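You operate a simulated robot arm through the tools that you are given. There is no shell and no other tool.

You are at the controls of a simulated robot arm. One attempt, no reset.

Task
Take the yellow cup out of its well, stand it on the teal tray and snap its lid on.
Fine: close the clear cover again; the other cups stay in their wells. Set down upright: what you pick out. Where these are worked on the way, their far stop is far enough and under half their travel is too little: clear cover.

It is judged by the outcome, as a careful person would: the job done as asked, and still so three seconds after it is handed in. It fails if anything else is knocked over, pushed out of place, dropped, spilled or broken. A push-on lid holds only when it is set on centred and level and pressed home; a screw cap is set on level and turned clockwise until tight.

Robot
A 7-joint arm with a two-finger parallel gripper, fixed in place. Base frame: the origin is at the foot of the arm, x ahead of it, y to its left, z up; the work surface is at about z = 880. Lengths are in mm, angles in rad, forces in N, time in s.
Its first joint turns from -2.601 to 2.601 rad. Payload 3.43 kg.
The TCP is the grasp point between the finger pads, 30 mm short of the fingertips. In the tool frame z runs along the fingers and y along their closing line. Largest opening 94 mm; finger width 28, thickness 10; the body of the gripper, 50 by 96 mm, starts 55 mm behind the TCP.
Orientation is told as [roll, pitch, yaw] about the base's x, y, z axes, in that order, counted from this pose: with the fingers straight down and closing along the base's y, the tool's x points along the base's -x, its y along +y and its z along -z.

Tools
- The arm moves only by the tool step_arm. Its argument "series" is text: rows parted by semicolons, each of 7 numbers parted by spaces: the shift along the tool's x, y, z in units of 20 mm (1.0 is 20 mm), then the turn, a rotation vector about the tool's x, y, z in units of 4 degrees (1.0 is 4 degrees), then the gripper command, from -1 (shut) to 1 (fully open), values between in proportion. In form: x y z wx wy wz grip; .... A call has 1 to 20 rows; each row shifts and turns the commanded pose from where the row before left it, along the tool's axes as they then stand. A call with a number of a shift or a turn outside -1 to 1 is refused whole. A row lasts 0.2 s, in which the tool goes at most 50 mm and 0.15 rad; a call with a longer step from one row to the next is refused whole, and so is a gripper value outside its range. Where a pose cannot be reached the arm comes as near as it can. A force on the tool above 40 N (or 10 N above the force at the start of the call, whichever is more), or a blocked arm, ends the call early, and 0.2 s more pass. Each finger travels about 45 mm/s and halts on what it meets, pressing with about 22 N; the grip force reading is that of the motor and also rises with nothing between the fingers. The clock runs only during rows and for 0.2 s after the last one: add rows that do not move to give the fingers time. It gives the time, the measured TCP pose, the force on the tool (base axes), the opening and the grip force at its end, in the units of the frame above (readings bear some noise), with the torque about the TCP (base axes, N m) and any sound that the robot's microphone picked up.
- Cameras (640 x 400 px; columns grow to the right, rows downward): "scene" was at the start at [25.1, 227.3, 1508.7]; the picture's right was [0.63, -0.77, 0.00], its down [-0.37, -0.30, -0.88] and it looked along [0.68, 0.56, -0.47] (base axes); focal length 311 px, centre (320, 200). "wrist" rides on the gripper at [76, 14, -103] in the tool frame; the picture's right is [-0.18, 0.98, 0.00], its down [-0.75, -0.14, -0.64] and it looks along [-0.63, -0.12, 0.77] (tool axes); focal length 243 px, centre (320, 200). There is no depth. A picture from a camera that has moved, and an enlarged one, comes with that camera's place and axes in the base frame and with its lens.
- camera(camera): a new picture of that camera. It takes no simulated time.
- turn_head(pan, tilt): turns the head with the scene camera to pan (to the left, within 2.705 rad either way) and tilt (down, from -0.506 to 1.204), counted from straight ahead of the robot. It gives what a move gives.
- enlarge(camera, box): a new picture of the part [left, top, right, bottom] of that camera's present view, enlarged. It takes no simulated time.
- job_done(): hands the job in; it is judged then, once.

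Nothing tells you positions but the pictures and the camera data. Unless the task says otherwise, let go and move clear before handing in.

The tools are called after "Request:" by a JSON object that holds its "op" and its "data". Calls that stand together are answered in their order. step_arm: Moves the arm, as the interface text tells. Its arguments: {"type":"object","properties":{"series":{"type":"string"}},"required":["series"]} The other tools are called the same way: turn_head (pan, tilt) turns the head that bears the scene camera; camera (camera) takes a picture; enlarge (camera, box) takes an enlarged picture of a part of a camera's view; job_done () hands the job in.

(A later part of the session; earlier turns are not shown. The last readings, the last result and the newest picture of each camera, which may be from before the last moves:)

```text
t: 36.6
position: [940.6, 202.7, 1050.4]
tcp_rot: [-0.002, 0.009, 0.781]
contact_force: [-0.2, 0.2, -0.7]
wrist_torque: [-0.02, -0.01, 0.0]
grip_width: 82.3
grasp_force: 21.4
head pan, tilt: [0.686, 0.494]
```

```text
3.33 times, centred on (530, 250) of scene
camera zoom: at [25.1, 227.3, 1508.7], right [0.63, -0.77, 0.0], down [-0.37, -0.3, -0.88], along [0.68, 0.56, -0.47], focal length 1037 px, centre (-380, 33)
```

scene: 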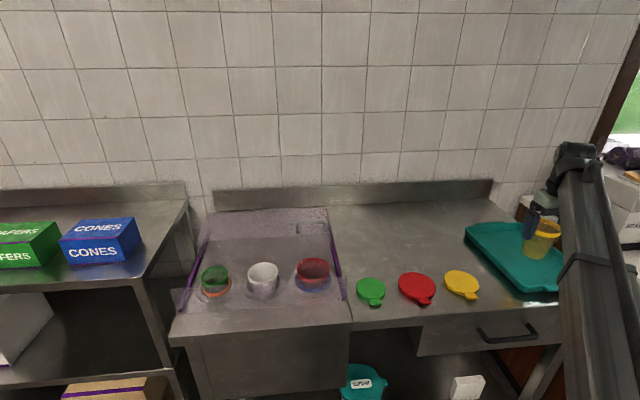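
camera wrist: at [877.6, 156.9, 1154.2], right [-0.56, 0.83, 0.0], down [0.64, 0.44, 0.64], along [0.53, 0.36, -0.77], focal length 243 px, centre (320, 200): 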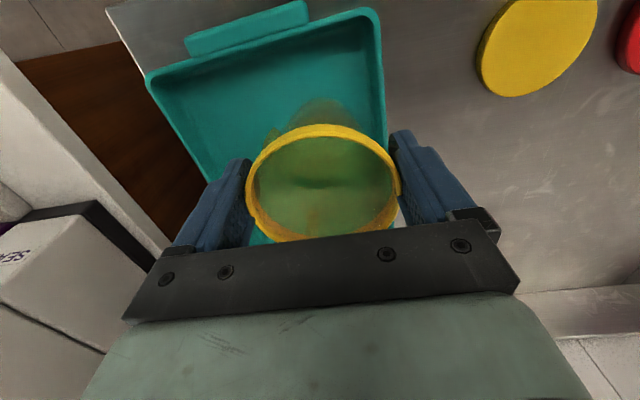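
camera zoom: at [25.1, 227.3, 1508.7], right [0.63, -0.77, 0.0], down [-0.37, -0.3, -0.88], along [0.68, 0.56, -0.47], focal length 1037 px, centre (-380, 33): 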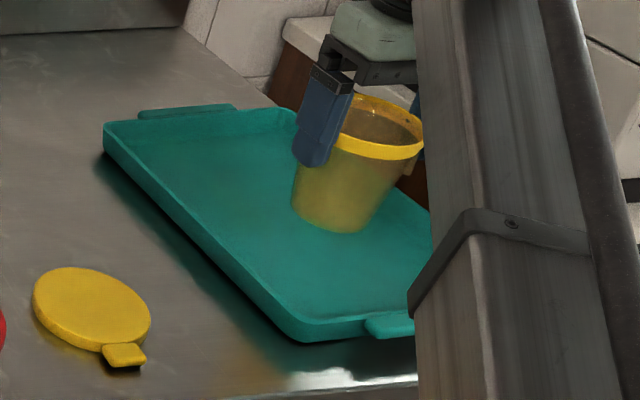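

The cup is well inside the tray outline, and its bottom is about 89 mm below the TCP. I'll nudge it a little further in and lower it most of the way.

Request:
{"op": "step_arm", "data": {"series": "-0.3 -0.1 0 0 0 0 0.4;0 0 0.5 0 0 0 0.4;0 0 0.5 0 0 0 0.4;0 0 0.5 0 0 0 0.4;0 0 0.5 0 0 0 0.4;0 0 0.5 0 0 0 0.4;0 0 0.3 0 0 0 0.4;0 0 0 0 0 0 0.4"}}

Request:
{"op": "enlarge", "data": {"camera": "wrist", "box": [140, 0, 460, 250]}}

Request:
{"op": "enlarge", "data": {"camera": "scene", "box": [450, 190, 610, 310]}}

```text
t: 38.4
position: [945.4, 205.1, 993.9]
tcp_rot: [-0.002, 0.006, 0.783]
contact_force: [0.2, 0.9, 0.8]
wrist_torque: [0.01, -0.03, -0.02]
grip_width: 82.6
grasp_force: 22.0
head pan, tilt: [0.686, 0.494]
```

```text
1.60 times, centred on (300, 125) of wrist
camera zoom: at [883.6, 159.9, 1098.6], right [-0.56, 0.83, 0.0], down [0.64, 0.44, 0.64], along [0.53, 0.36, -0.77], focal length 388 px, centre (352, 320)
```

zoom: 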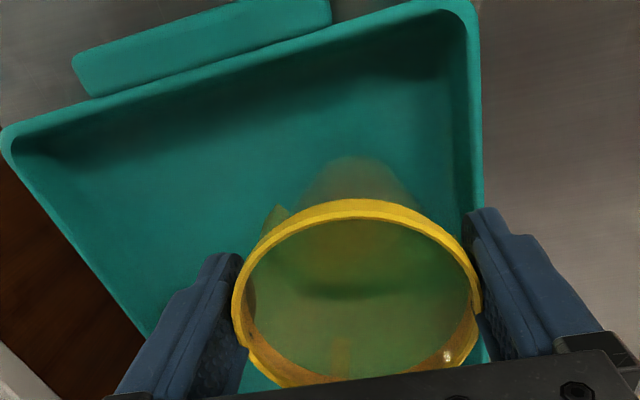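

```text
3.33 times, centred on (530, 250) of scene
camera zoom: at [25.1, 227.3, 1508.7], right [0.63, -0.77, 0.0], down [-0.37, -0.3, -0.88], along [0.68, 0.56, -0.47], focal length 1037 px, centre (-380, 33)
```

zoom: 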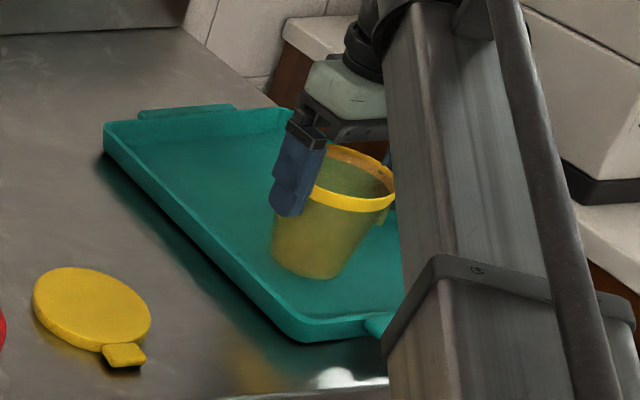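

Request:
{"op": "step_arm", "data": {"series": "0 0 0.2 0 0 0 0.4;0 0 0.2 0 0 0 0.4;0 0 0.1 0 0 0 0.4;0 0 0 0 0 0 0.4"}}

Request:
{"op": "enlarge", "data": {"camera": "scene", "box": [500, 220, 580, 290]}}

```text
t: 39.4
position: [945.6, 205.5, 984.6]
tcp_rot: [-0.002, 0.008, 0.781]
contact_force: [-0.5, 0.0, -0.6]
wrist_torque: [-0.01, -0.02, 0.0]
grip_width: 82.3
grasp_force: 22.2
head pan, tilt: [0.686, 0.494]
```

```text
5.71 times, centred on (540, 255) of scene
camera zoom: at [25.1, 227.3, 1508.7], right [0.63, -0.77, 0.0], down [-0.37, -0.3, -0.88], along [0.68, 0.56, -0.47], focal length 1778 px, centre (-937, -114)
```

zoom: 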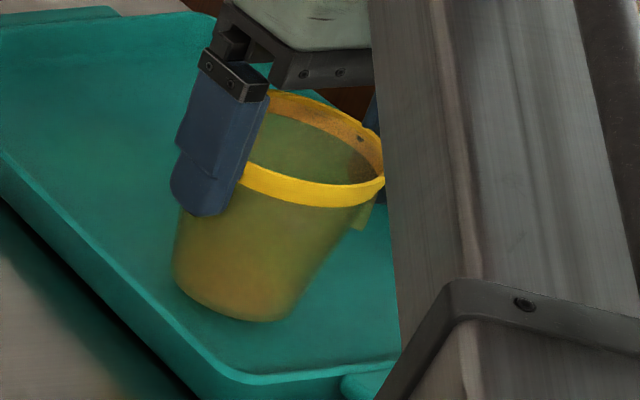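

Request:
{"op": "step_arm", "data": {"series": "0 0 0.1 0 0 0 0.4;0 0 0.1 0 0 0 0.4;0 0 0 0 0 0 0.4"}}

Request:
{"op": "step_arm", "data": {"series": "0 0 0.1 0 0 0 0.4;0 0 0 0 0 0 0.4"}}

```text
t: 40.2
position: [946.0, 205.2, 982.2]
tcp_rot: [-0.002, 0.01, 0.783]
contact_force: [0.2, -0.7, -0.5]
wrist_torque: [-0.01, 0.02, 0.03]
grip_width: 82.4
grasp_force: 22.0
head pan, tilt: [0.686, 0.494]
```

```text
t: 40.8
position: [945.7, 205.5, 980.2]
tcp_rot: [-0.001, 0.008, 0.783]
contact_force: [0.0, -0.7, 0.2]
wrist_torque: [0.02, -0.02, 0.01]
grip_width: 82.4
grasp_force: 22.1
head pan, tilt: [0.686, 0.494]
```

Request:
{"op": "step_arm", "data": {"series": "0 0 0.1 0 0 0 0.4;0 0 0 0 0 0 0.4"}}

Request:
{"op": "step_arm", "data": {"series": "0 0 0.1 0 0 0 0.4;0 0 0 0 0 0 0.4"}}

Request:
{"op": "enlarge", "data": {"camera": "scene", "box": [500, 220, 580, 290]}}

```text
t: 41.4
position: [946.1, 203.7, 978.2]
tcp_rot: [-0.002, 0.008, 0.782]
contact_force: [-0.4, -0.1, -0.3]
wrist_torque: [-0.02, 0.02, 0.03]
grip_width: 82.5
grasp_force: 21.7
head pan, tilt: [0.686, 0.494]
```

```text
t: 42.0
position: [944.5, 204.6, 976.4]
tcp_rot: [-0.002, 0.006, 0.784]
contact_force: [-0.5, -0.2, 3.0]
wrist_torque: [0.0, 0.0, -0.01]
grip_width: 82.7
grasp_force: 22.2
head pan, tilt: [0.686, 0.494]
```

```text
5.71 times, centred on (540, 255) of scene
camera zoom: at [25.0, 227.2, 1508.7], right [0.63, -0.77, 0.0], down [-0.37, -0.3, -0.88], along [0.68, 0.56, -0.47], focal length 1778 px, centre (-937, -114)
```

zoom: 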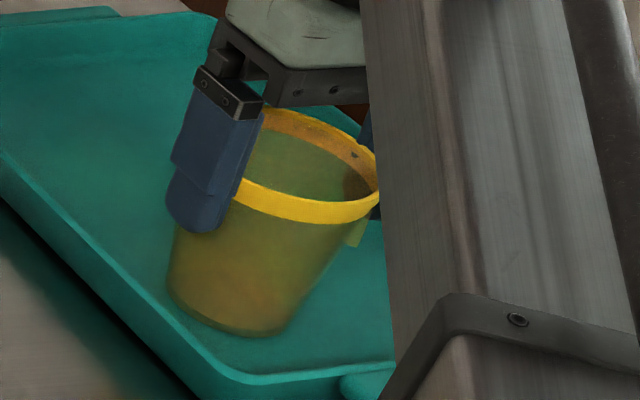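

A +3 N reading shows the cup is resting on the tray floor. I'll open the fingers and rise straight up.

Request:
{"op": "step_arm", "data": {"series": "0 0 0 0 0 0 0.85;0 0 0 0 0 0 1;0 0 0 0 0 0 1;0 0 0 0 0 0 1"}}

Request:
{"op": "camera", "data": {"camera": "wrist"}}

```text
t: 43.0
position: [944.9, 205.0, 976.6]
tcp_rot: [-0.001, 0.008, 0.783]
contact_force: [-0.2, -0.5, 0.3]
wrist_torque: [0.0, -0.03, 0.0]
grip_width: 93.9
grasp_force: 0.1
head pan, tilt: [0.686, 0.494]
```

```text
taken
camera wrist: at [883.1, 159.3, 1079.9], right [-0.56, 0.83, 0.0], down [0.64, 0.44, 0.64], along [0.53, 0.36, -0.77], focal length 243 px, centre (320, 200)
```

wrist: 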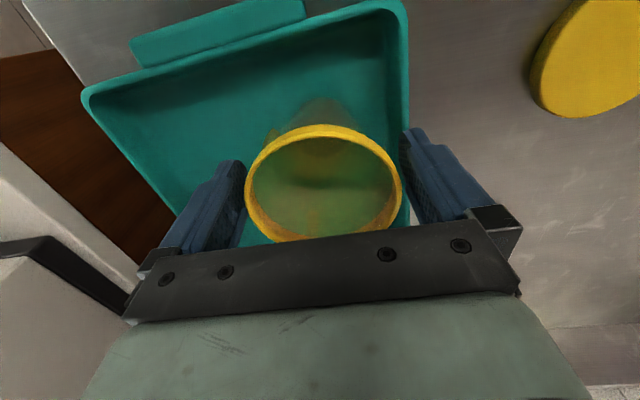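

Request:
{"op": "step_arm", "data": {"series": "0 0 -0.3 0 0 0 1;0 0 -0.5 0 0 0 1;0 0 -0.7 0 0 0 1;0 0 -0.8 0 0 0 1;0 0 -0.8 0 0 0 1;0 0 -0.8 0 0 0 1;0 0 -0.6 0 0 0 1;0 0 0 0 0 0 1"}}

Request:
{"op": "camera", "data": {"camera": "wrist"}}

Request:
{"op": "enlarge", "data": {"camera": "scene", "box": [440, 200, 600, 310]}}

```text
t: 44.8
position: [947.6, 205.7, 1066.0]
tcp_rot: [-0.002, 0.01, 0.781]
contact_force: [0.0, -0.6, 0.8]
wrist_torque: [0.0, -0.01, -0.01]
grip_width: 94.0
grasp_force: 0.0
head pan, tilt: [0.686, 0.494]
```

```text
taken
camera wrist: at [885.6, 161.0, 1170.0], right [-0.56, 0.83, 0.0], down [0.64, 0.44, 0.64], along [0.53, 0.36, -0.77], focal length 243 px, centre (320, 200)
```

wrist: 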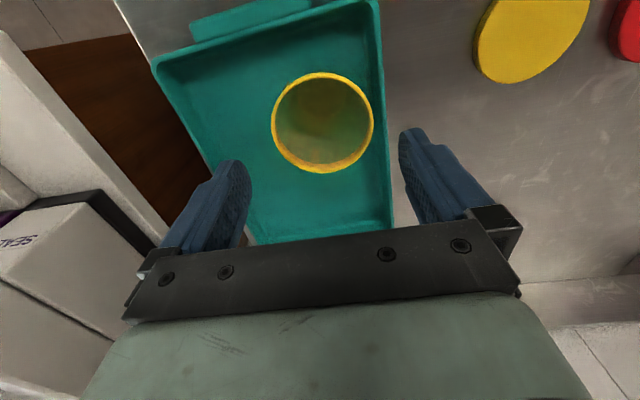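

```text
3.64 times, centred on (520, 255) of scene
camera zoom: at [25.1, 227.3, 1508.7], right [0.63, -0.77, 0.0], down [-0.37, -0.3, -0.88], along [0.68, 0.56, -0.47], focal length 1131 px, centre (-407, 0)
```

zoom: 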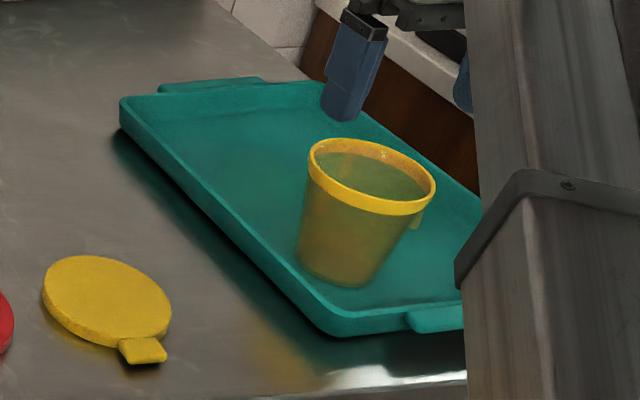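

The cup stands upright on the tray. I'll measure its rim centre precisely from this view.

Request:
{"op": "enlarge", "data": {"camera": "wrist", "box": [240, 50, 400, 200]}}

```text
2.67 times, centred on (320, 125) of wrist
camera zoom: at [885.6, 161.0, 1170.0], right [-0.56, 0.83, 0.0], down [0.64, 0.44, 0.64], along [0.53, 0.36, -0.77], focal length 647 px, centre (320, 400)
```

zoom: 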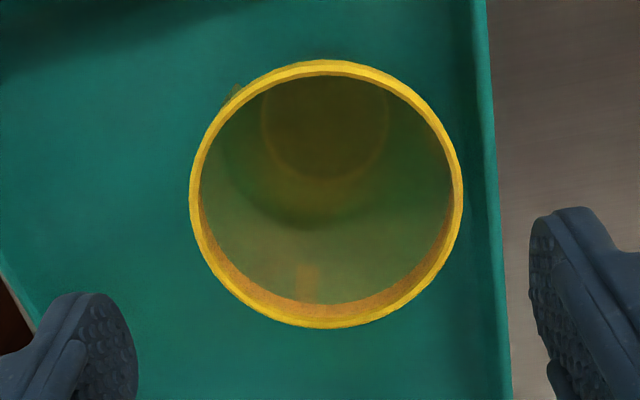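

The cup's rim centre is at about (945, 205, 983). Now I go over the yellow lid's tab.

Request:
{"op": "step_arm", "data": {"series": "0.2 0.6 0 0 0 0 1;0.28 1 0 0 0 0 1;0.28 1 0 0 0 0 1;0.28 1 0 0 0 0 1;0.28 1 0 0 0 0 1;0.28 1 0 0 0 0 1;0.28 1 0 0 0 0 1;0.28 1 0.5 0 0 0 0.6;0.28 1 0.6 0 0 0 0.3;0.28 1 0.6 0 0 0 0;0.2 0.7 0.6 0 0 0 0;0 0 0.5 0 0 0 0;0 0 0.5 0 0 0 0;0 0 0 0 0 0 0"}}

Request:
{"op": "camera", "data": {"camera": "wrist"}}

Request:
{"op": "enlarge", "data": {"camera": "scene", "box": [420, 200, 600, 320]}}

```text
t: 47.8
position: [758.9, 310.4, 999.1]
tcp_rot: [-0.002, 0.009, 0.782]
contact_force: [-1.0, 0.5, -0.5]
wrist_torque: [0.01, -0.02, 0.01]
grip_width: 46.7
grasp_force: 0.1
head pan, tilt: [0.686, 0.494]
```

```text
taken
camera wrist: at [696.4, 265.6, 1103.8], right [-0.56, 0.83, 0.0], down [0.64, 0.44, 0.64], along [0.53, 0.36, -0.77], focal length 243 px, centre (320, 200)
```

wrist: 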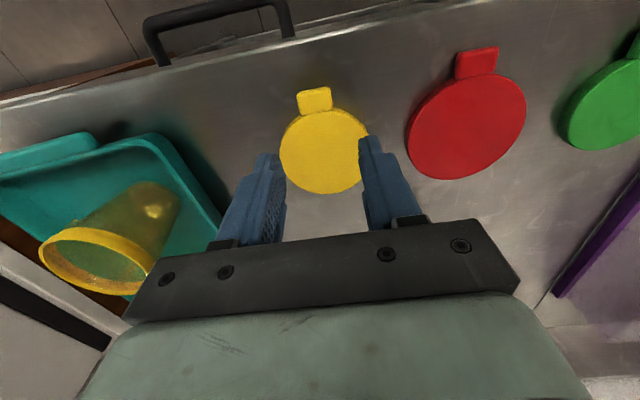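

```text
3.33 times, centred on (510, 260) of scene
camera zoom: at [25.1, 227.3, 1508.7], right [0.63, -0.77, 0.0], down [-0.37, -0.3, -0.88], along [0.68, 0.56, -0.47], focal length 1037 px, centre (-313, 0)
```

zoom: 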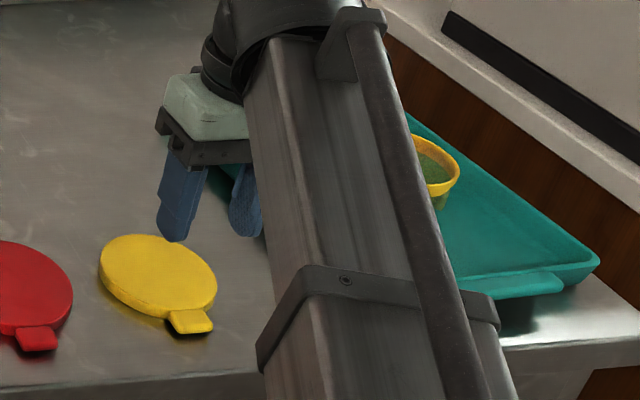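

Request:
{"op": "enlarge", "data": {"camera": "wrist", "box": [240, 70, 400, 220]}}

```text
2.67 times, centred on (320, 145) of wrist
camera zoom: at [696.4, 265.6, 1103.8], right [-0.56, 0.83, 0.0], down [0.64, 0.44, 0.64], along [0.53, 0.36, -0.77], focal length 647 px, centre (320, 347)
```

zoom: 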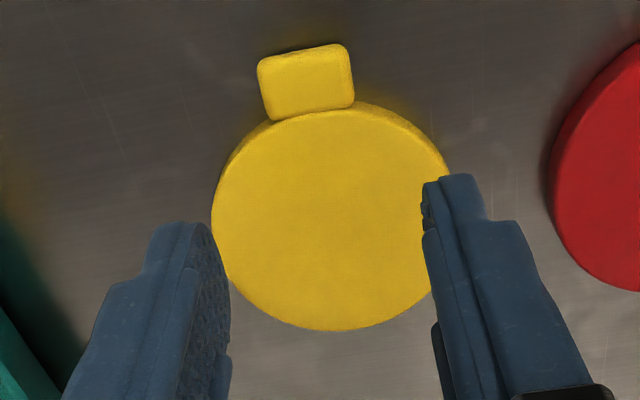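

The lid is about 88 mm across, with the tab's centre near (753, 300). I'll descend partway with the fingers straddling the tab line and look again.

Request:
{"op": "step_arm", "data": {"series": "0.4 -0.07 0.6 0 0 0 0;0.4 -0.07 0.6 0 0 0 0;0 0 0.6 0 0 0 0;0 0 0.6 0 0 0 0;0 0 0 0 0 0 0"}}

Request:
{"op": "enlarge", "data": {"camera": "wrist", "box": [200, 70, 440, 240]}}

```text
t: 49.0
position: [750.1, 295.0, 951.5]
tcp_rot: [-0.002, 0.007, 0.781]
contact_force: [0.1, 0.3, -0.5]
wrist_torque: [-0.02, -0.01, 0.01]
grip_width: 47.2
grasp_force: 0.1
head pan, tilt: [0.686, 0.494]
```

```text
2.35 times, centred on (320, 155) of wrist
camera zoom: at [688.0, 252.6, 1055.9], right [-0.56, 0.83, 0.0], down [0.64, 0.44, 0.64], along [0.53, 0.36, -0.77], focal length 571 px, centre (320, 306)
```

zoom: 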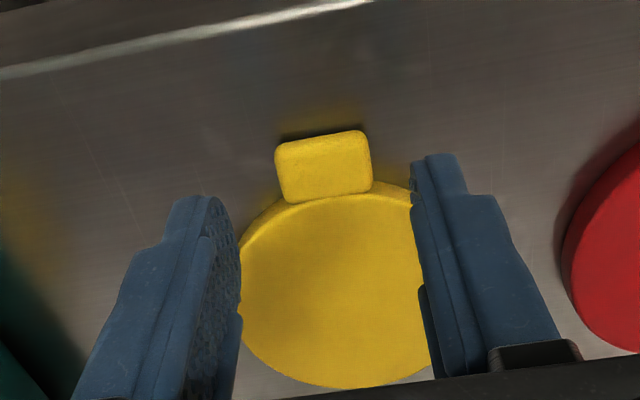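

The tab is centred between the fingers, with its outer edge near e2 = 736 and the disc edge about 4 mm beyond the pads. I'll descend to just above the counter and close on the tab.

Request:
{"op": "step_arm", "data": {"series": "0 0 0.5 0 0 0 0;0 0 0.5 0 0 0 0;0 0 0.5 0 0 0 0;0 0 0.3 0 0 0 0;0 0 0.1 0 0 0 0;0 0 0 0 0 0 0"}}

Request:
{"op": "enlarge", "data": {"camera": "wrist", "box": [200, 70, 440, 240]}}

Request:
{"op": "enlarge", "data": {"camera": "scene", "box": [410, 230, 530, 310]}}

```text
t: 50.4
position: [749.1, 295.8, 912.9]
tcp_rot: [-0.003, 0.008, 0.783]
contact_force: [0.1, 0.6, -0.7]
wrist_torque: [0.01, 0.01, -0.01]
grip_width: 46.8
grasp_force: 0.0
head pan, tilt: [0.686, 0.494]
```

```text
2.35 times, centred on (320, 155) of wrist
camera zoom: at [686.7, 251.7, 1016.8], right [-0.56, 0.83, 0.0], down [0.64, 0.44, 0.64], along [0.53, 0.36, -0.77], focal length 571 px, centre (320, 306)
```

zoom: 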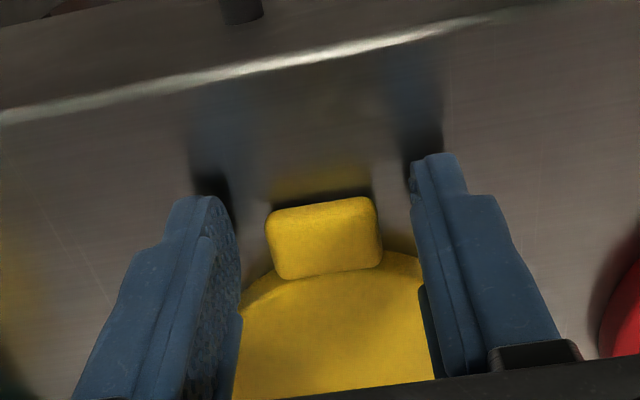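

```text
5.00 times, centred on (470, 270) of scene
camera zoom: at [25.1, 227.3, 1508.7], right [0.63, -0.77, 0.0], down [-0.37, -0.3, -0.88], along [0.68, 0.56, -0.47], focal length 1556 px, centre (-430, -150)
```

zoom: 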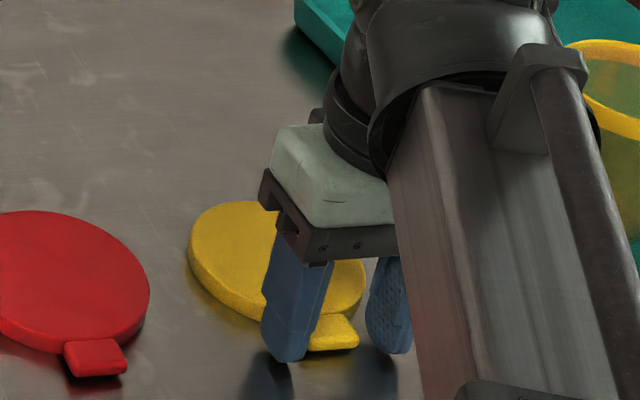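

The tab sits between the pads with about 14 mm of engagement. I'll shift 2 mm inward, drop 1 mm and close.

Request:
{"op": "step_arm", "data": {"series": "-0.1 0 0.05 0 0 0 0;0 0 0 0 0 0 -0.2;0 0 0 0 0 0 -0.4;0 0 0 0 0 0 -0.7;0 0 0 0 0 0 -0.7;0 0 0 0 0 0 -0.7"}}

Request:
{"op": "enlarge", "data": {"camera": "wrist", "box": [200, 70, 440, 240]}}

```text
t: 51.8
position: [751.0, 298.1, 911.1]
tcp_rot: [-0.002, 0.008, 0.784]
contact_force: [0.1, 0.7, -1.4]
wrist_torque: [-0.02, 0.04, 0.0]
grip_width: 28.4
grasp_force: 22.3
head pan, tilt: [0.686, 0.494]
```

```text
2.35 times, centred on (320, 155) of wrist
camera zoom: at [688.5, 253.3, 1016.2], right [-0.56, 0.83, 0.0], down [0.64, 0.44, 0.64], along [0.53, 0.36, -0.77], focal length 571 px, centre (320, 306)
```

zoom: 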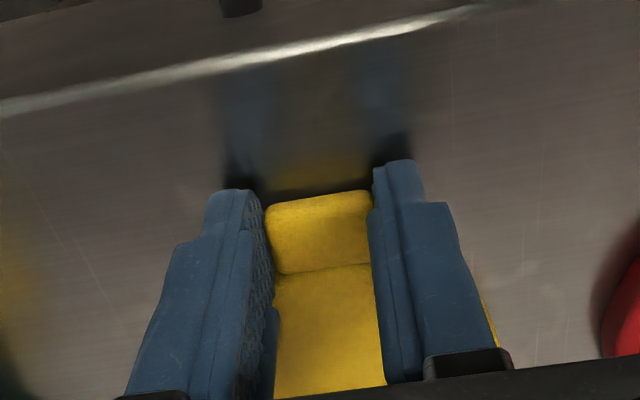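

The tab is gripped at 28.4 mm. I'll lift slowly and check that the lid hangs level.

Request:
{"op": "step_arm", "data": {"series": "0 0 -0.1 0 0 0 -0.7;0 0 -0.2 0 0 0 -0.7;0 0 -0.3 0 0 0 -0.7;0 0 -0.5 0 0 0 -0.7;0 0 -0.5 0 0 0 -0.7;0 0 -0.5 0 0 0 -0.7;0 0 -0.5 0 0 0 -0.7;0 0 0 0 0 0 -0.7"}}

Request:
{"op": "camera", "data": {"camera": "wrist"}}

Request:
{"op": "enlarge", "data": {"camera": "scene", "box": [400, 200, 560, 310]}}

```text
t: 53.6
position: [751.1, 297.5, 965.1]
tcp_rot: [-0.002, 0.009, 0.78]
contact_force: [0.3, -1.2, 1.0]
wrist_torque: [0.03, 0.02, 0.0]
grip_width: 28.4
grasp_force: 22.5
head pan, tilt: [0.686, 0.494]
```

```text
taken
camera wrist: at [689.7, 253.3, 1068.1], right [-0.56, 0.83, 0.0], down [0.64, 0.44, 0.64], along [0.53, 0.36, -0.77], focal length 243 px, centre (320, 200)
```

wrist: 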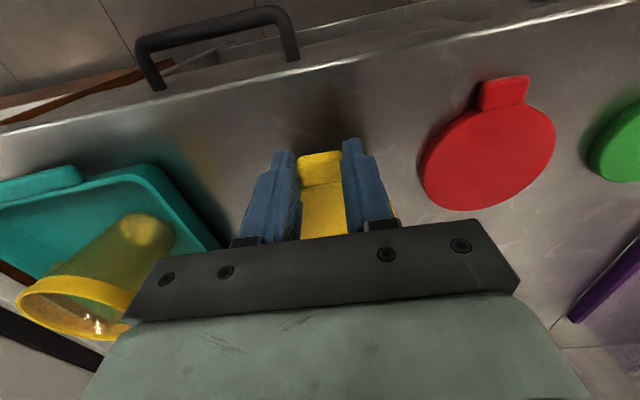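

```text
3.64 times, centred on (480, 255) of scene
camera zoom: at [25.1, 227.3, 1508.7], right [0.63, -0.77, 0.0], down [-0.37, -0.3, -0.88], along [0.68, 0.56, -0.47], focal length 1131 px, centre (-262, 0)
```

zoom: 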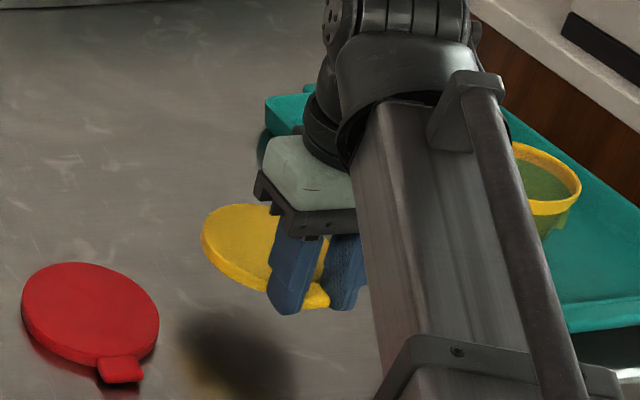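

The lid is held level by its tab. By geometry its centre sits about 59.5 mm beyond the TCP, and the cup centre is at about (949, 209). I'll raise it and carry it over the cup.

Request:
{"op": "step_arm", "data": {"series": "0 0 -0.8 0.06 -0.1 0 -0.7;0 0 -0.8 0 0 0 -0.7;0 0 -0.8 0 0 0 -0.7;0 0 -0.8 0 0 0 -0.7;0 0 -0.8 0 0 0 -0.7;-0.1 -0.6 0 0 0 0 -0.7;-0.1 -1 0 0 0 0 -0.7;-0.1 -1 0 0 0 0 -0.7;-0.1 -1 0 0 0 0 -0.7;-0.1 -1 0 0 0 0 -0.7;-0.1 -1 0 0 0 0 -0.7;-0.1 -1 0 0 0 0 -0.7;-0.1 -1 0 0 0 0 -0.7;-0.1 -1 0 0 0 0 -0.7;-0.08 -1 0 0 0 0 -0.7;0 -0.5 0 0 0 0 -0.7;0 0 0 0 0 0 -0.7"}}

Request:
{"op": "camera", "data": {"camera": "wrist"}}

Request:
{"op": "enlarge", "data": {"camera": "scene", "box": [450, 180, 610, 310]}}

```text
t: 57.2
position: [907.2, 169.7, 1045.4]
tcp_rot: [-0.005, 0.001, 0.782]
contact_force: [0.0, 0.2, -1.0]
wrist_torque: [-0.02, -0.03, 0.02]
grip_width: 28.5
grasp_force: 22.4
head pan, tilt: [0.686, 0.494]
```

```text
taken
camera wrist: at [844.2, 124.1, 1148.3], right [-0.56, 0.83, -0.01], down [0.63, 0.43, 0.64], along [0.53, 0.36, -0.77], focal length 243 px, centre (320, 200)
```

wrist: 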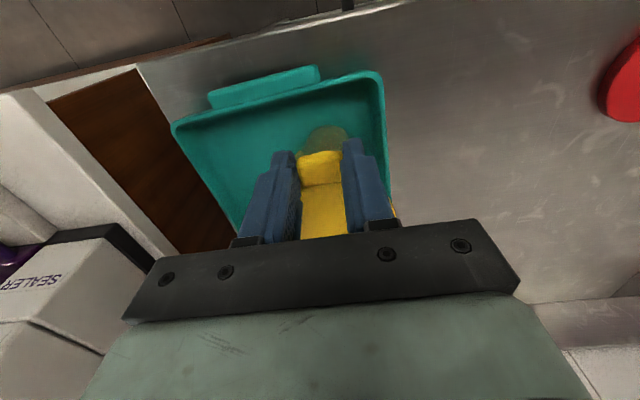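

```text
3.08 times, centred on (530, 245) of scene
camera zoom: at [25.1, 227.3, 1508.7], right [0.63, -0.77, 0.0], down [-0.37, -0.3, -0.88], along [0.68, 0.56, -0.47], focal length 957 px, centre (-326, 62)
```

zoom: 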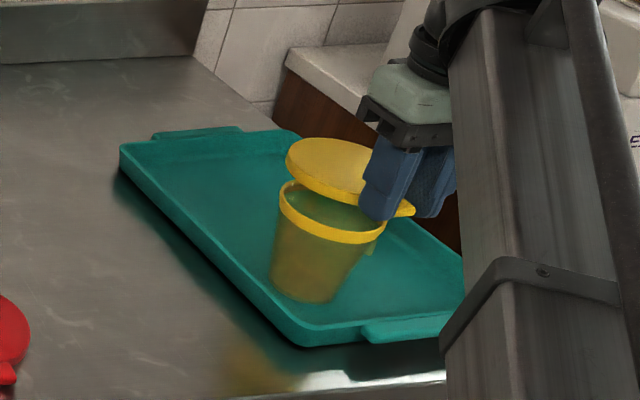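

The scene camera gives a fine view of lid and cup. I'll lower to about 10 mm above the rim and check centring there.

Request:
{"op": "step_arm", "data": {"series": "0 0 0.3 0 0 0 -0.7;0 0 0.3 0 0 0 -0.7;0 0 0.3 0 0 0 -0.7;0 0 0.15 0 0 0 -0.7;0 0 0 0 0 0 -0.7"}}

Request:
{"op": "enlarge", "data": {"camera": "scene", "box": [510, 205, 580, 265]}}

Request:
{"op": "enlarge", "data": {"camera": "wrist", "box": [220, 100, 420, 250]}}

```text
t: 58.4
position: [906.8, 170.2, 1023.9]
tcp_rot: [-0.006, 0.0, 0.781]
contact_force: [-0.2, 1.2, -0.8]
wrist_torque: [0.02, -0.02, 0.03]
grip_width: 28.4
grasp_force: 22.1
head pan, tilt: [0.686, 0.494]
```

```text
6.67 times, centred on (545, 235) of scene
camera zoom: at [25.1, 227.3, 1508.7], right [0.63, -0.77, 0.0], down [-0.37, -0.3, -0.88], along [0.68, 0.56, -0.47], focal length 2074 px, centre (-1180, -33)
```

zoom: 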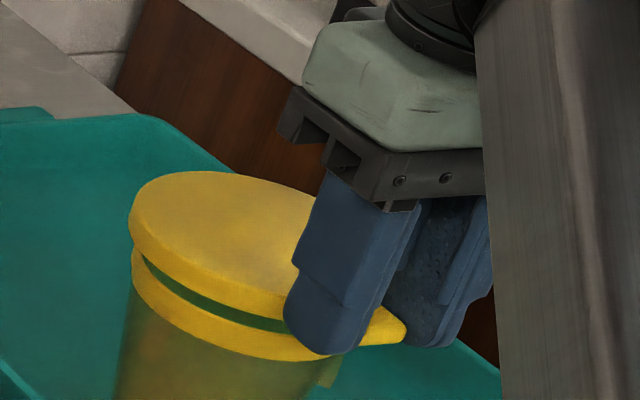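

```text
2.67 times, centred on (320, 175) of wrist
camera zoom: at [844.1, 124.8, 1127.7], right [-0.56, 0.83, -0.01], down [0.63, 0.43, 0.64], along [0.53, 0.36, -0.77], focal length 647 px, centre (320, 267)
```

zoom: 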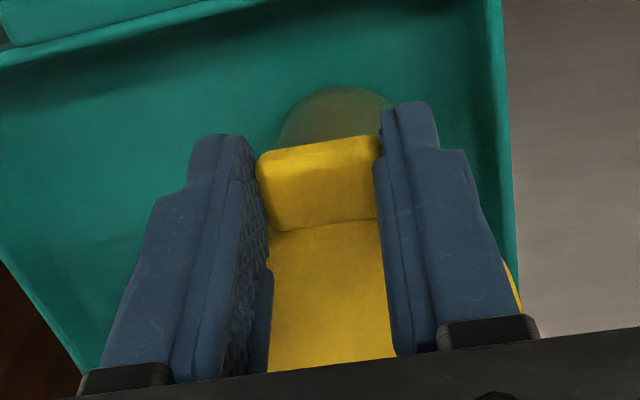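

Request:
{"op": "enlarge", "data": {"camera": "scene", "box": [521, 220, 561, 262]}}

```text
9.52 times, centred on (541, 241) of scene
camera zoom: at [25.1, 227.3, 1508.7], right [0.63, -0.77, 0.0], down [-0.37, -0.3, -0.88], along [0.68, 0.56, -0.47], focal length 2963 px, centre (-1785, -190)
```

zoom: 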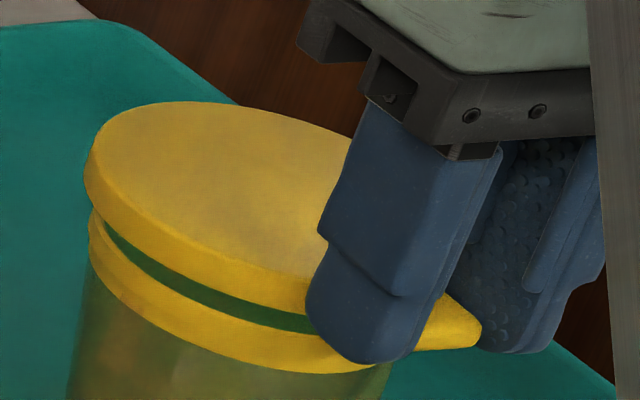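

Comparing the ellipses, the lid is about 3 mm too far left and 1–2 mm too far back. I'll correct that, lower to a smaller gap and compare again.

Request:
{"op": "step_arm", "data": {"series": "0.08 -0.16 0 0 0 0 -0.7;0 0 0.15 0 0 0 -0.7;0 0 0.1 0 0 0 -0.7;0 0 0 0 0 0 -0.7"}}

Request:
{"op": "enlarge", "data": {"camera": "scene", "box": [521, 220, 561, 262]}}

```text
t: 59.4
position: [908.9, 166.4, 1019.2]
tcp_rot: [-0.007, 0.001, 0.782]
contact_force: [0.8, 0.3, -0.4]
wrist_torque: [-0.06, 0.0, 0.0]
grip_width: 28.5
grasp_force: 21.7
head pan, tilt: [0.686, 0.494]
```

```text
9.52 times, centred on (541, 241) of scene
camera zoom: at [25.1, 227.3, 1508.7], right [0.63, -0.77, 0.0], down [-0.37, -0.3, -0.88], along [0.68, 0.56, -0.47], focal length 2963 px, centre (-1785, -190)
```

zoom: 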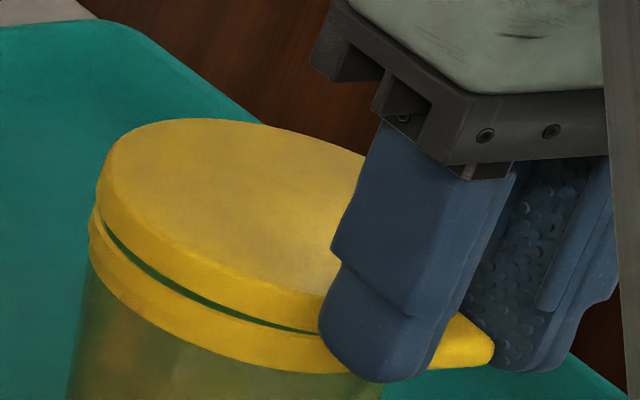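

Now centred within about 1–2 mm. I'll make a tiny correction, level the tool and lower gently until the lid touches the rim.

Request:
{"op": "step_arm", "data": {"series": "0.04 0.04 0 -0.07 -0.07 0 -0.7;0 0 0.1 0 0 0 -0.7;0 0 0 0 0 0 -0.7"}}

Request:
{"op": "step_arm", "data": {"series": "0 0 0.1 0 0 0 -0.7;0 0 0 0 0 0 -0.7"}}

Request:
{"op": "enlarge", "data": {"camera": "scene", "box": [521, 220, 561, 262]}}

```text
t: 60.2
position: [907.9, 165.6, 1015.6]
tcp_rot: [-0.002, -0.004, 0.782]
contact_force: [0.3, 0.6, -0.5]
wrist_torque: [-0.01, 0.03, 0.02]
grip_width: 28.2
grasp_force: 22.1
head pan, tilt: [0.686, 0.494]
```

```text
t: 60.8
position: [906.5, 165.0, 1015.8]
tcp_rot: [-0.003, -0.004, 0.782]
contact_force: [0.8, 0.4, -0.7]
wrist_torque: [-0.04, 0.01, 0.01]
grip_width: 28.6
grasp_force: 22.0
head pan, tilt: [0.686, 0.494]
```

```text
9.52 times, centred on (541, 241) of scene
camera zoom: at [25.1, 227.3, 1508.7], right [0.63, -0.77, 0.0], down [-0.37, -0.3, -0.88], along [0.68, 0.56, -0.47], focal length 2963 px, centre (-1785, -190)
```

zoom: 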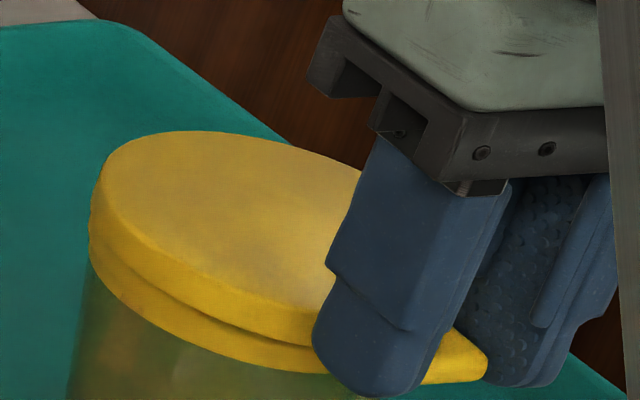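

Request:
{"op": "step_arm", "data": {"series": "0 0 0.1 0 0 0 -0.7;0 0 0 0 0 0 -0.7"}}

Request:
{"op": "step_arm", "data": {"series": "0 0 0.1 0 0 0 -0.7;0 0 0 0 0 0 -0.7"}}

Request:
{"op": "enlarge", "data": {"camera": "scene", "box": [521, 220, 561, 262]}}

```text
t: 61.4
position: [906.6, 165.4, 1013.8]
tcp_rot: [-0.003, -0.003, 0.782]
contact_force: [-0.8, 0.1, 0.0]
wrist_torque: [-0.01, 0.02, 0.02]
grip_width: 28.5
grasp_force: 21.9
head pan, tilt: [0.686, 0.494]
```

```text
t: 62.0
position: [906.5, 164.4, 1012.1]
tcp_rot: [0.0, -0.003, 0.783]
contact_force: [-0.1, -0.5, 0.3]
wrist_torque: [-0.01, -0.01, 0.04]
grip_width: 28.4
grasp_force: 22.0
head pan, tilt: [0.686, 0.494]
```

```text
9.52 times, centred on (541, 241) of scene
camera zoom: at [25.1, 227.3, 1508.7], right [0.63, -0.77, 0.0], down [-0.37, -0.3, -0.88], along [0.68, 0.56, -0.47], focal length 2963 px, centre (-1785, -190)
```

zoom: 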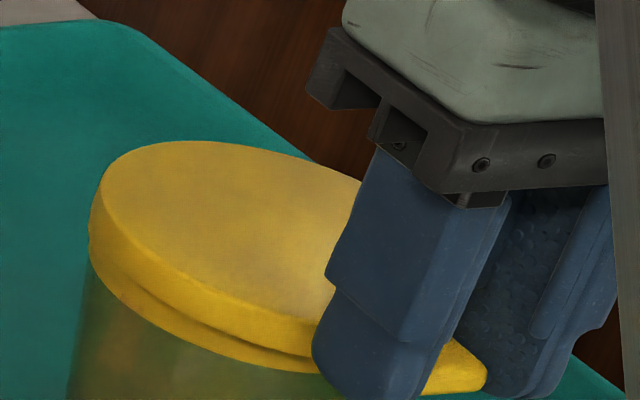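

Request:
{"op": "step_arm", "data": {"series": "0 0 0.1 0 0 0 -0.7;0 0 0 0 0 0 -0.7"}}

Request:
{"op": "enlarge", "data": {"camera": "scene", "box": [521, 220, 561, 262]}}

```text
t: 62.6
position: [905.9, 165.7, 1011.0]
tcp_rot: [-0.001, -0.004, 0.782]
contact_force: [2.2, -0.1, 7.9]
wrist_torque: [0.51, -0.52, -0.05]
grip_width: 28.7
grasp_force: 22.0
head pan, tilt: [0.686, 0.494]
```

```text
9.52 times, centred on (541, 241) of scene
camera zoom: at [24.8, 227.2, 1508.7], right [0.63, -0.77, 0.0], down [-0.37, -0.3, -0.88], along [0.68, 0.56, -0.47], focal length 2963 px, centre (-1785, -190)
```

zoom: 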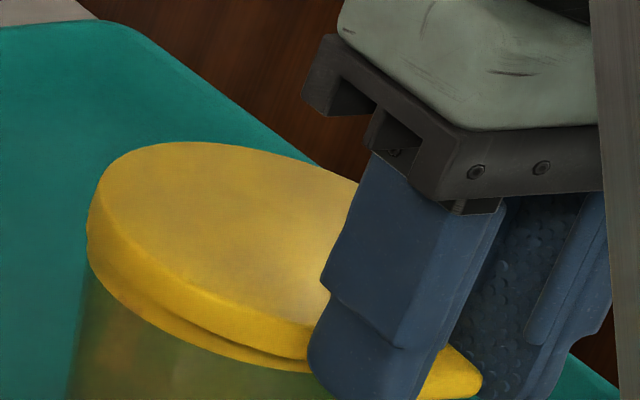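

First contact is at the far side: the torque puts it about 92 mm from the TCP, against 60 mm for the lid centre. The lid is probably a little short of centre, so I'll lift slightly, shift about 2 mm forward and lower again.

Request:
{"op": "step_arm", "data": {"series": "0 0 -0.2 0 0 0 -0.7;0 0 -0.1 0 0 0 -0.7;-0.1 0.03 0 0 0 0 -0.7;0 0 0 0 0 0 -0.7"}}

Request:
{"op": "enlarge", "data": {"camera": "scene", "box": [521, 220, 561, 262]}}

```text
t: 63.6
position: [907.3, 167.3, 1016.9]
tcp_rot: [-0.002, -0.003, 0.782]
contact_force: [-0.4, -0.1, 0.7]
wrist_torque: [-0.01, 0.0, 0.0]
grip_width: 28.4
grasp_force: 22.0
head pan, tilt: [0.686, 0.494]
```

```text
9.52 times, centred on (541, 241) of scene
camera zoom: at [25.1, 227.3, 1508.7], right [0.63, -0.77, 0.0], down [-0.37, -0.3, -0.88], along [0.68, 0.56, -0.47], focal length 2963 px, centre (-1785, -190)
```

zoom: 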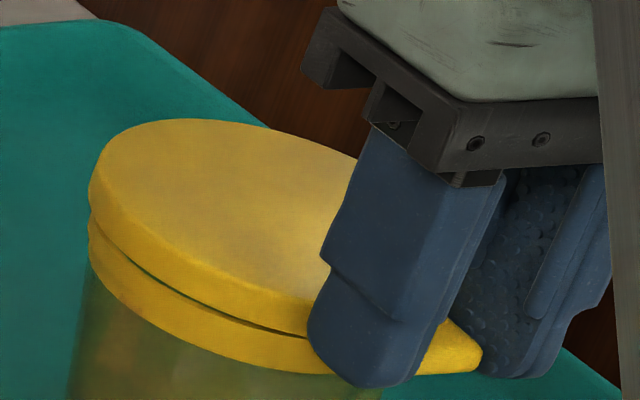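

Request:
{"op": "step_arm", "data": {"series": "0 0 0.15 0 0 0 -0.7;0 0 0.1 0 0 0 -0.7;0 0 0 0 0 0 -0.7"}}

Request:
{"op": "step_arm", "data": {"series": "0 0 0.05 0 0 0 -0.7;0 0 0 0 0 0 -0.7"}}

```text
t: 64.4
position: [907.4, 167.4, 1010.8]
tcp_rot: [-0.003, -0.004, 0.783]
contact_force: [0.9, 0.1, 0.6]
wrist_torque: [-0.04, -0.02, 0.02]
grip_width: 28.5
grasp_force: 22.2
head pan, tilt: [0.686, 0.494]
```

```text
t: 65.0
position: [910.3, 166.6, 1008.4]
tcp_rot: [0.0, -0.005, 0.782]
contact_force: [0.0, 0.6, -0.4]
wrist_torque: [0.0, 0.01, -0.03]
grip_width: 28.5
grasp_force: 22.2
head pan, tilt: [0.686, 0.494]
```

At the same height there's no contact now, so the far side is clearing the rim. I'll continue down gently.

Request:
{"op": "step_arm", "data": {"series": "0 0 0.07 0 0 0 -0.7;0 0 0 0 0 0 -0.7"}}

Request:
{"op": "enlarge", "data": {"camera": "scene", "box": [521, 220, 561, 262]}}

```text
t: 65.6
position: [908.8, 168.2, 1007.5]
tcp_rot: [-0.002, -0.004, 0.783]
contact_force: [0.9, -0.7, 0.1]
wrist_torque: [0.01, 0.02, -0.01]
grip_width: 28.5
grasp_force: 21.7
head pan, tilt: [0.686, 0.494]
```

```text
9.52 times, centred on (541, 241) of scene
camera zoom: at [25.1, 227.3, 1508.7], right [0.63, -0.77, 0.0], down [-0.37, -0.3, -0.88], along [0.68, 0.56, -0.47], focal length 2963 px, centre (-1785, -190)
```

zoom: 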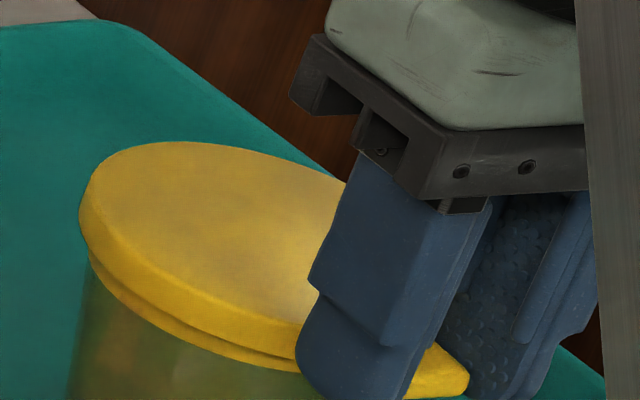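

Request:
{"op": "enlarge", "data": {"camera": "scene", "box": [524, 228, 556, 260]}}

Request:
{"op": "enlarge", "data": {"camera": "wrist", "box": [250, 110, 410, 245]}}

```text
12.50 times, centred on (540, 244) of scene
camera zoom: at [25.1, 227.3, 1508.7], right [0.63, -0.77, 0.0], down [-0.37, -0.3, -0.88], along [0.68, 0.56, -0.47], focal length 3889 px, centre (-2430, -350)
```

zoom: 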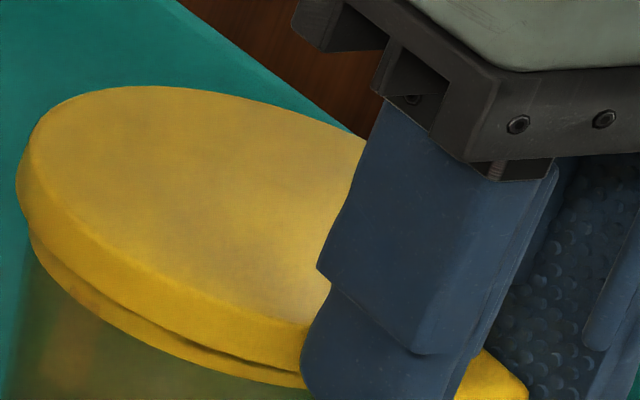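

```text
2.96 times, centred on (330, 178) of wrist
camera zoom: at [845.6, 121.8, 1110.8], right [-0.56, 0.83, 0.0], down [0.63, 0.43, 0.65], along [0.53, 0.36, -0.76], focal length 719 px, centre (290, 267)
```

zoom: 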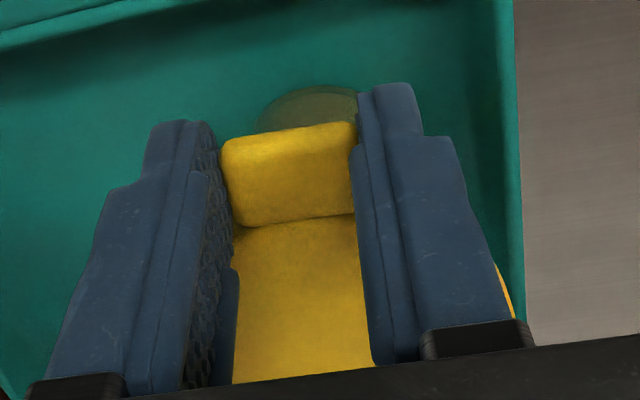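

Request:
{"op": "step_arm", "data": {"series": "0 0 0.07 0 0 0 -0.7;0 0 0 0 0 0 -0.7"}}

Request:
{"op": "step_arm", "data": {"series": "0 0 0.07 0 0 0 -0.7;0 0 0 0 0 0 -0.7"}}

Request:
{"op": "enlarge", "data": {"camera": "scene", "box": [524, 228, 556, 260]}}

```text
t: 66.2
position: [909.1, 166.9, 1005.8]
tcp_rot: [-0.002, -0.004, 0.78]
contact_force: [-1.3, -0.9, 0.9]
wrist_torque: [-0.01, 0.02, 0.0]
grip_width: 28.4
grasp_force: 22.2
head pan, tilt: [0.686, 0.494]
```

```text
t: 66.8
position: [908.3, 165.9, 1005.3]
tcp_rot: [-0.003, -0.004, 0.782]
contact_force: [0.7, -0.7, 0.0]
wrist_torque: [-0.01, 0.04, -0.03]
grip_width: 28.3
grasp_force: 21.8
head pan, tilt: [0.686, 0.494]
```

```text
12.50 times, centred on (540, 244) of scene
camera zoom: at [25.1, 227.3, 1508.7], right [0.63, -0.77, 0.0], down [-0.37, -0.3, -0.88], along [0.68, 0.56, -0.47], focal length 3889 px, centre (-2430, -350)
```

zoom: 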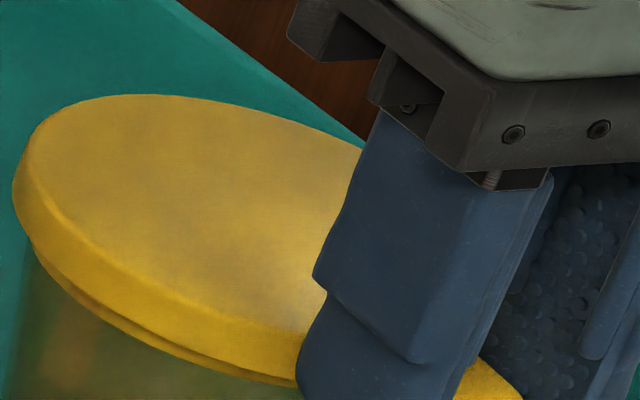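

Request:
{"op": "step_arm", "data": {"series": "0 0 0.07 0 0 0 -0.7;0 0 0 0 0 0 -0.7"}}

Request:
{"op": "step_arm", "data": {"series": "0 0 0.07 0 0 0 -0.7;0 0 0 0 0 0 -0.7"}}

Request:
{"op": "enlarge", "data": {"camera": "scene", "box": [524, 228, 556, 260]}}

```text
t: 67.4
position: [907.0, 166.2, 1005.3]
tcp_rot: [-0.002, -0.006, 0.782]
contact_force: [-1.1, -1.3, 10.9]
wrist_torque: [0.12, -0.08, 0.01]
grip_width: 28.5
grasp_force: 21.9
head pan, tilt: [0.686, 0.494]
heard: snap
```

```text
t: 68.0
position: [908.0, 166.7, 1004.1]
tcp_rot: [-0.002, -0.008, 0.782]
contact_force: [-5.6, -3.5, 24.1]
wrist_torque: [0.05, 0.0, 0.02]
grip_width: 28.7
grasp_force: 22.3
head pan, tilt: [0.686, 0.494]
```

```text
12.50 times, centred on (540, 244) of scene
camera zoom: at [23.9, 226.9, 1508.8], right [0.63, -0.77, 0.0], down [-0.37, -0.3, -0.88], along [0.68, 0.56, -0.47], focal length 3889 px, centre (-2430, -350)
```

zoom: 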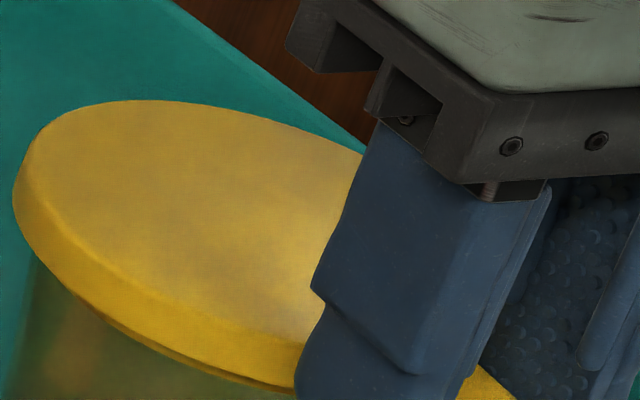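

A snap was heard and the force rose to 24 N. I'll relax the push, then open the fingers and check.

Request:
{"op": "step_arm", "data": {"series": "0 0 -0.08 0 0 0 -0.7;0 0 0 0 0 0 -0.7"}}

```text
t: 68.6
position: [909.0, 167.2, 1002.1]
tcp_rot: [-0.001, -0.002, 0.78]
contact_force: [-3.4, -1.9, 11.0]
wrist_torque: [-0.06, 0.03, -0.01]
grip_width: 28.3
grasp_force: 22.6
head pan, tilt: [0.686, 0.494]
```

Request:
{"op": "step_arm", "data": {"series": "0 0 -0.05 0 0 0 -0.7;0 0 0 0 0 0 -0.7"}}

Request:
{"op": "enlarge", "data": {"camera": "scene", "box": [510, 215, 580, 285]}}

```text
t: 69.2
position: [908.3, 167.1, 1004.7]
tcp_rot: [-0.001, -0.004, 0.781]
contact_force: [1.2, 0.5, -0.1]
wrist_torque: [-0.04, -0.02, 0.0]
grip_width: 28.5
grasp_force: 22.5
head pan, tilt: [0.686, 0.494]
```

```text
5.71 times, centred on (545, 250) of scene
camera zoom: at [25.1, 227.3, 1508.7], right [0.63, -0.77, 0.0], down [-0.37, -0.3, -0.88], along [0.68, 0.56, -0.47], focal length 1778 px, centre (-966, -86)
```

zoom: 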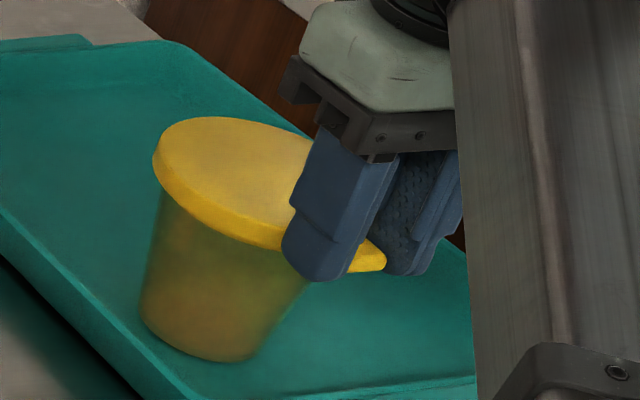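

The force is back to zero with the lid fully over the rim. I'll open the fingers and back away upward.

Request:
{"op": "step_arm", "data": {"series": "0 0 0 0 0 0 -0.5;0 0 0 0 0 0 -0.3;0 0 0 0 0 0 -0.2;0 0 0 0 0 0 -0.2;0.4 0 0 0 0 0 -0.2;0 0 -0.5 0 0 0 -0.2;0 0 -0.8 0 0 0 -0.2;0 0 -0.8 0 0 0 -0.2;0 0 -0.5 0 0 0 -0.2;0 0 0 0 0 0 -0.2"}}

Request:
{"op": "enlarge", "data": {"camera": "scene", "box": [510, 215, 580, 285]}}

Request:
{"op": "camera", "data": {"camera": "wrist"}}

```text
t: 71.4
position: [900.3, 161.2, 1058.3]
tcp_rot: [-0.001, -0.004, 0.783]
contact_force: [0.1, 0.3, -0.9]
wrist_torque: [0.0, 0.0, -0.02]
grip_width: 37.4
grasp_force: 0.1
head pan, tilt: [0.686, 0.494]
```

```text
5.71 times, centred on (545, 250) of scene
camera zoom: at [25.1, 227.3, 1508.7], right [0.63, -0.77, 0.0], down [-0.37, -0.3, -0.88], along [0.68, 0.56, -0.47], focal length 1778 px, centre (-966, -86)
```

zoom: 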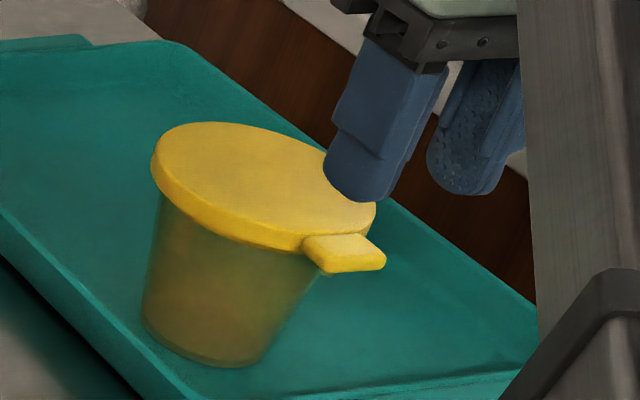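

```text
taken
camera wrist: at [837.9, 115.7, 1160.5], right [-0.56, 0.83, 0.0], down [0.63, 0.43, 0.64], along [0.53, 0.36, -0.76], focal length 243 px, centre (320, 200)
```

wrist: 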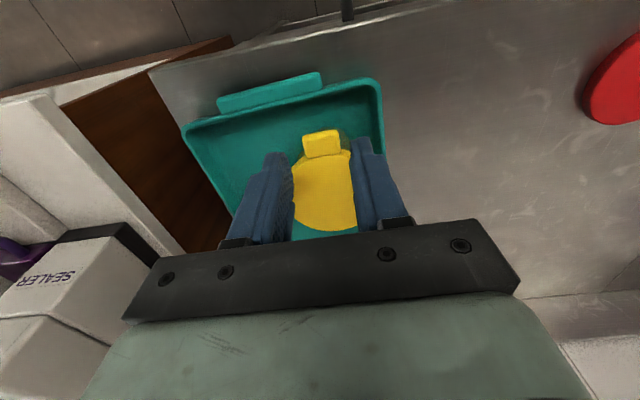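

The lid sits on the cup and looks even. As a check I'll close the fingers and press lightly on the lid's centre.

Request:
{"op": "step_arm", "data": {"series": "-0.5 0 0 0 0 0 -1;-0.8 0 0 0 0 0 -1;-0.8 0 0 0 0 0 -1;-0.8 -0.07 0 0 0 0 -1;-0.5 0 0 0 0 0 -1;0 0 0.5 0 0 0 -1;0 0 0.5 0 0 0 -1;0 0 0.5 0 0 0 -1;0 0 0.2 0 0 0 -1;0 0 0 0 0 0 -1"}}

Request:
{"op": "enlarge", "data": {"camera": "scene", "box": [510, 205, 580, 275]}}

Request:
{"op": "camera", "data": {"camera": "wrist"}}

```text
t: 73.6
position: [952.2, 208.4, 1021.7]
tcp_rot: [-0.001, -0.004, 0.781]
contact_force: [-0.3, 0.1, -0.5]
wrist_torque: [-0.02, -0.02, 0.01]
grip_width: 0.0
grasp_force: 22.3
head pan, tilt: [0.686, 0.494]
```

```text
5.71 times, centred on (545, 240) of scene
camera zoom: at [25.1, 227.3, 1508.7], right [0.63, -0.77, 0.0], down [-0.37, -0.3, -0.88], along [0.68, 0.56, -0.47], focal length 1778 px, centre (-966, -29)
```

zoom: 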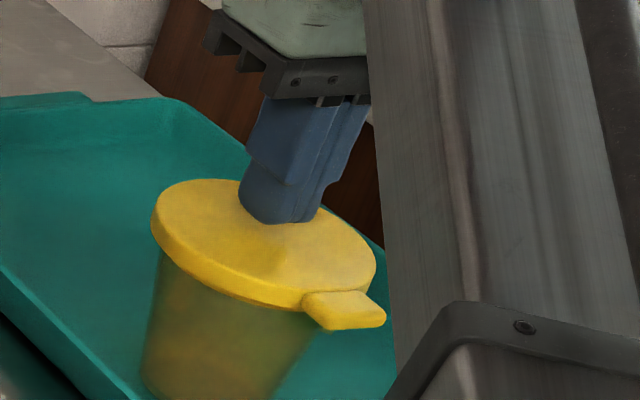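

```text
taken
camera wrist: at [889.9, 162.9, 1125.9], right [-0.56, 0.83, 0.0], down [0.63, 0.43, 0.65], along [0.53, 0.36, -0.76], focal length 243 px, centre (320, 200)
```

wrist: 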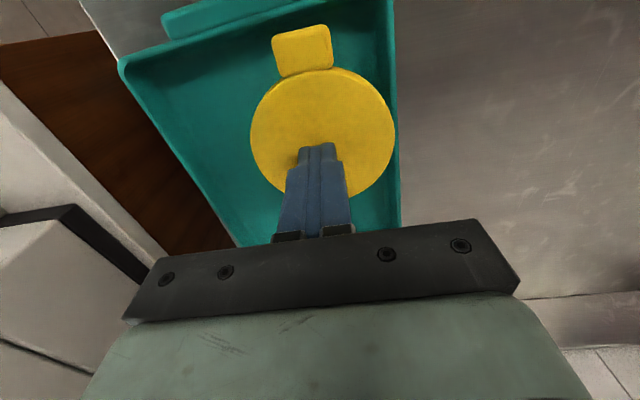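

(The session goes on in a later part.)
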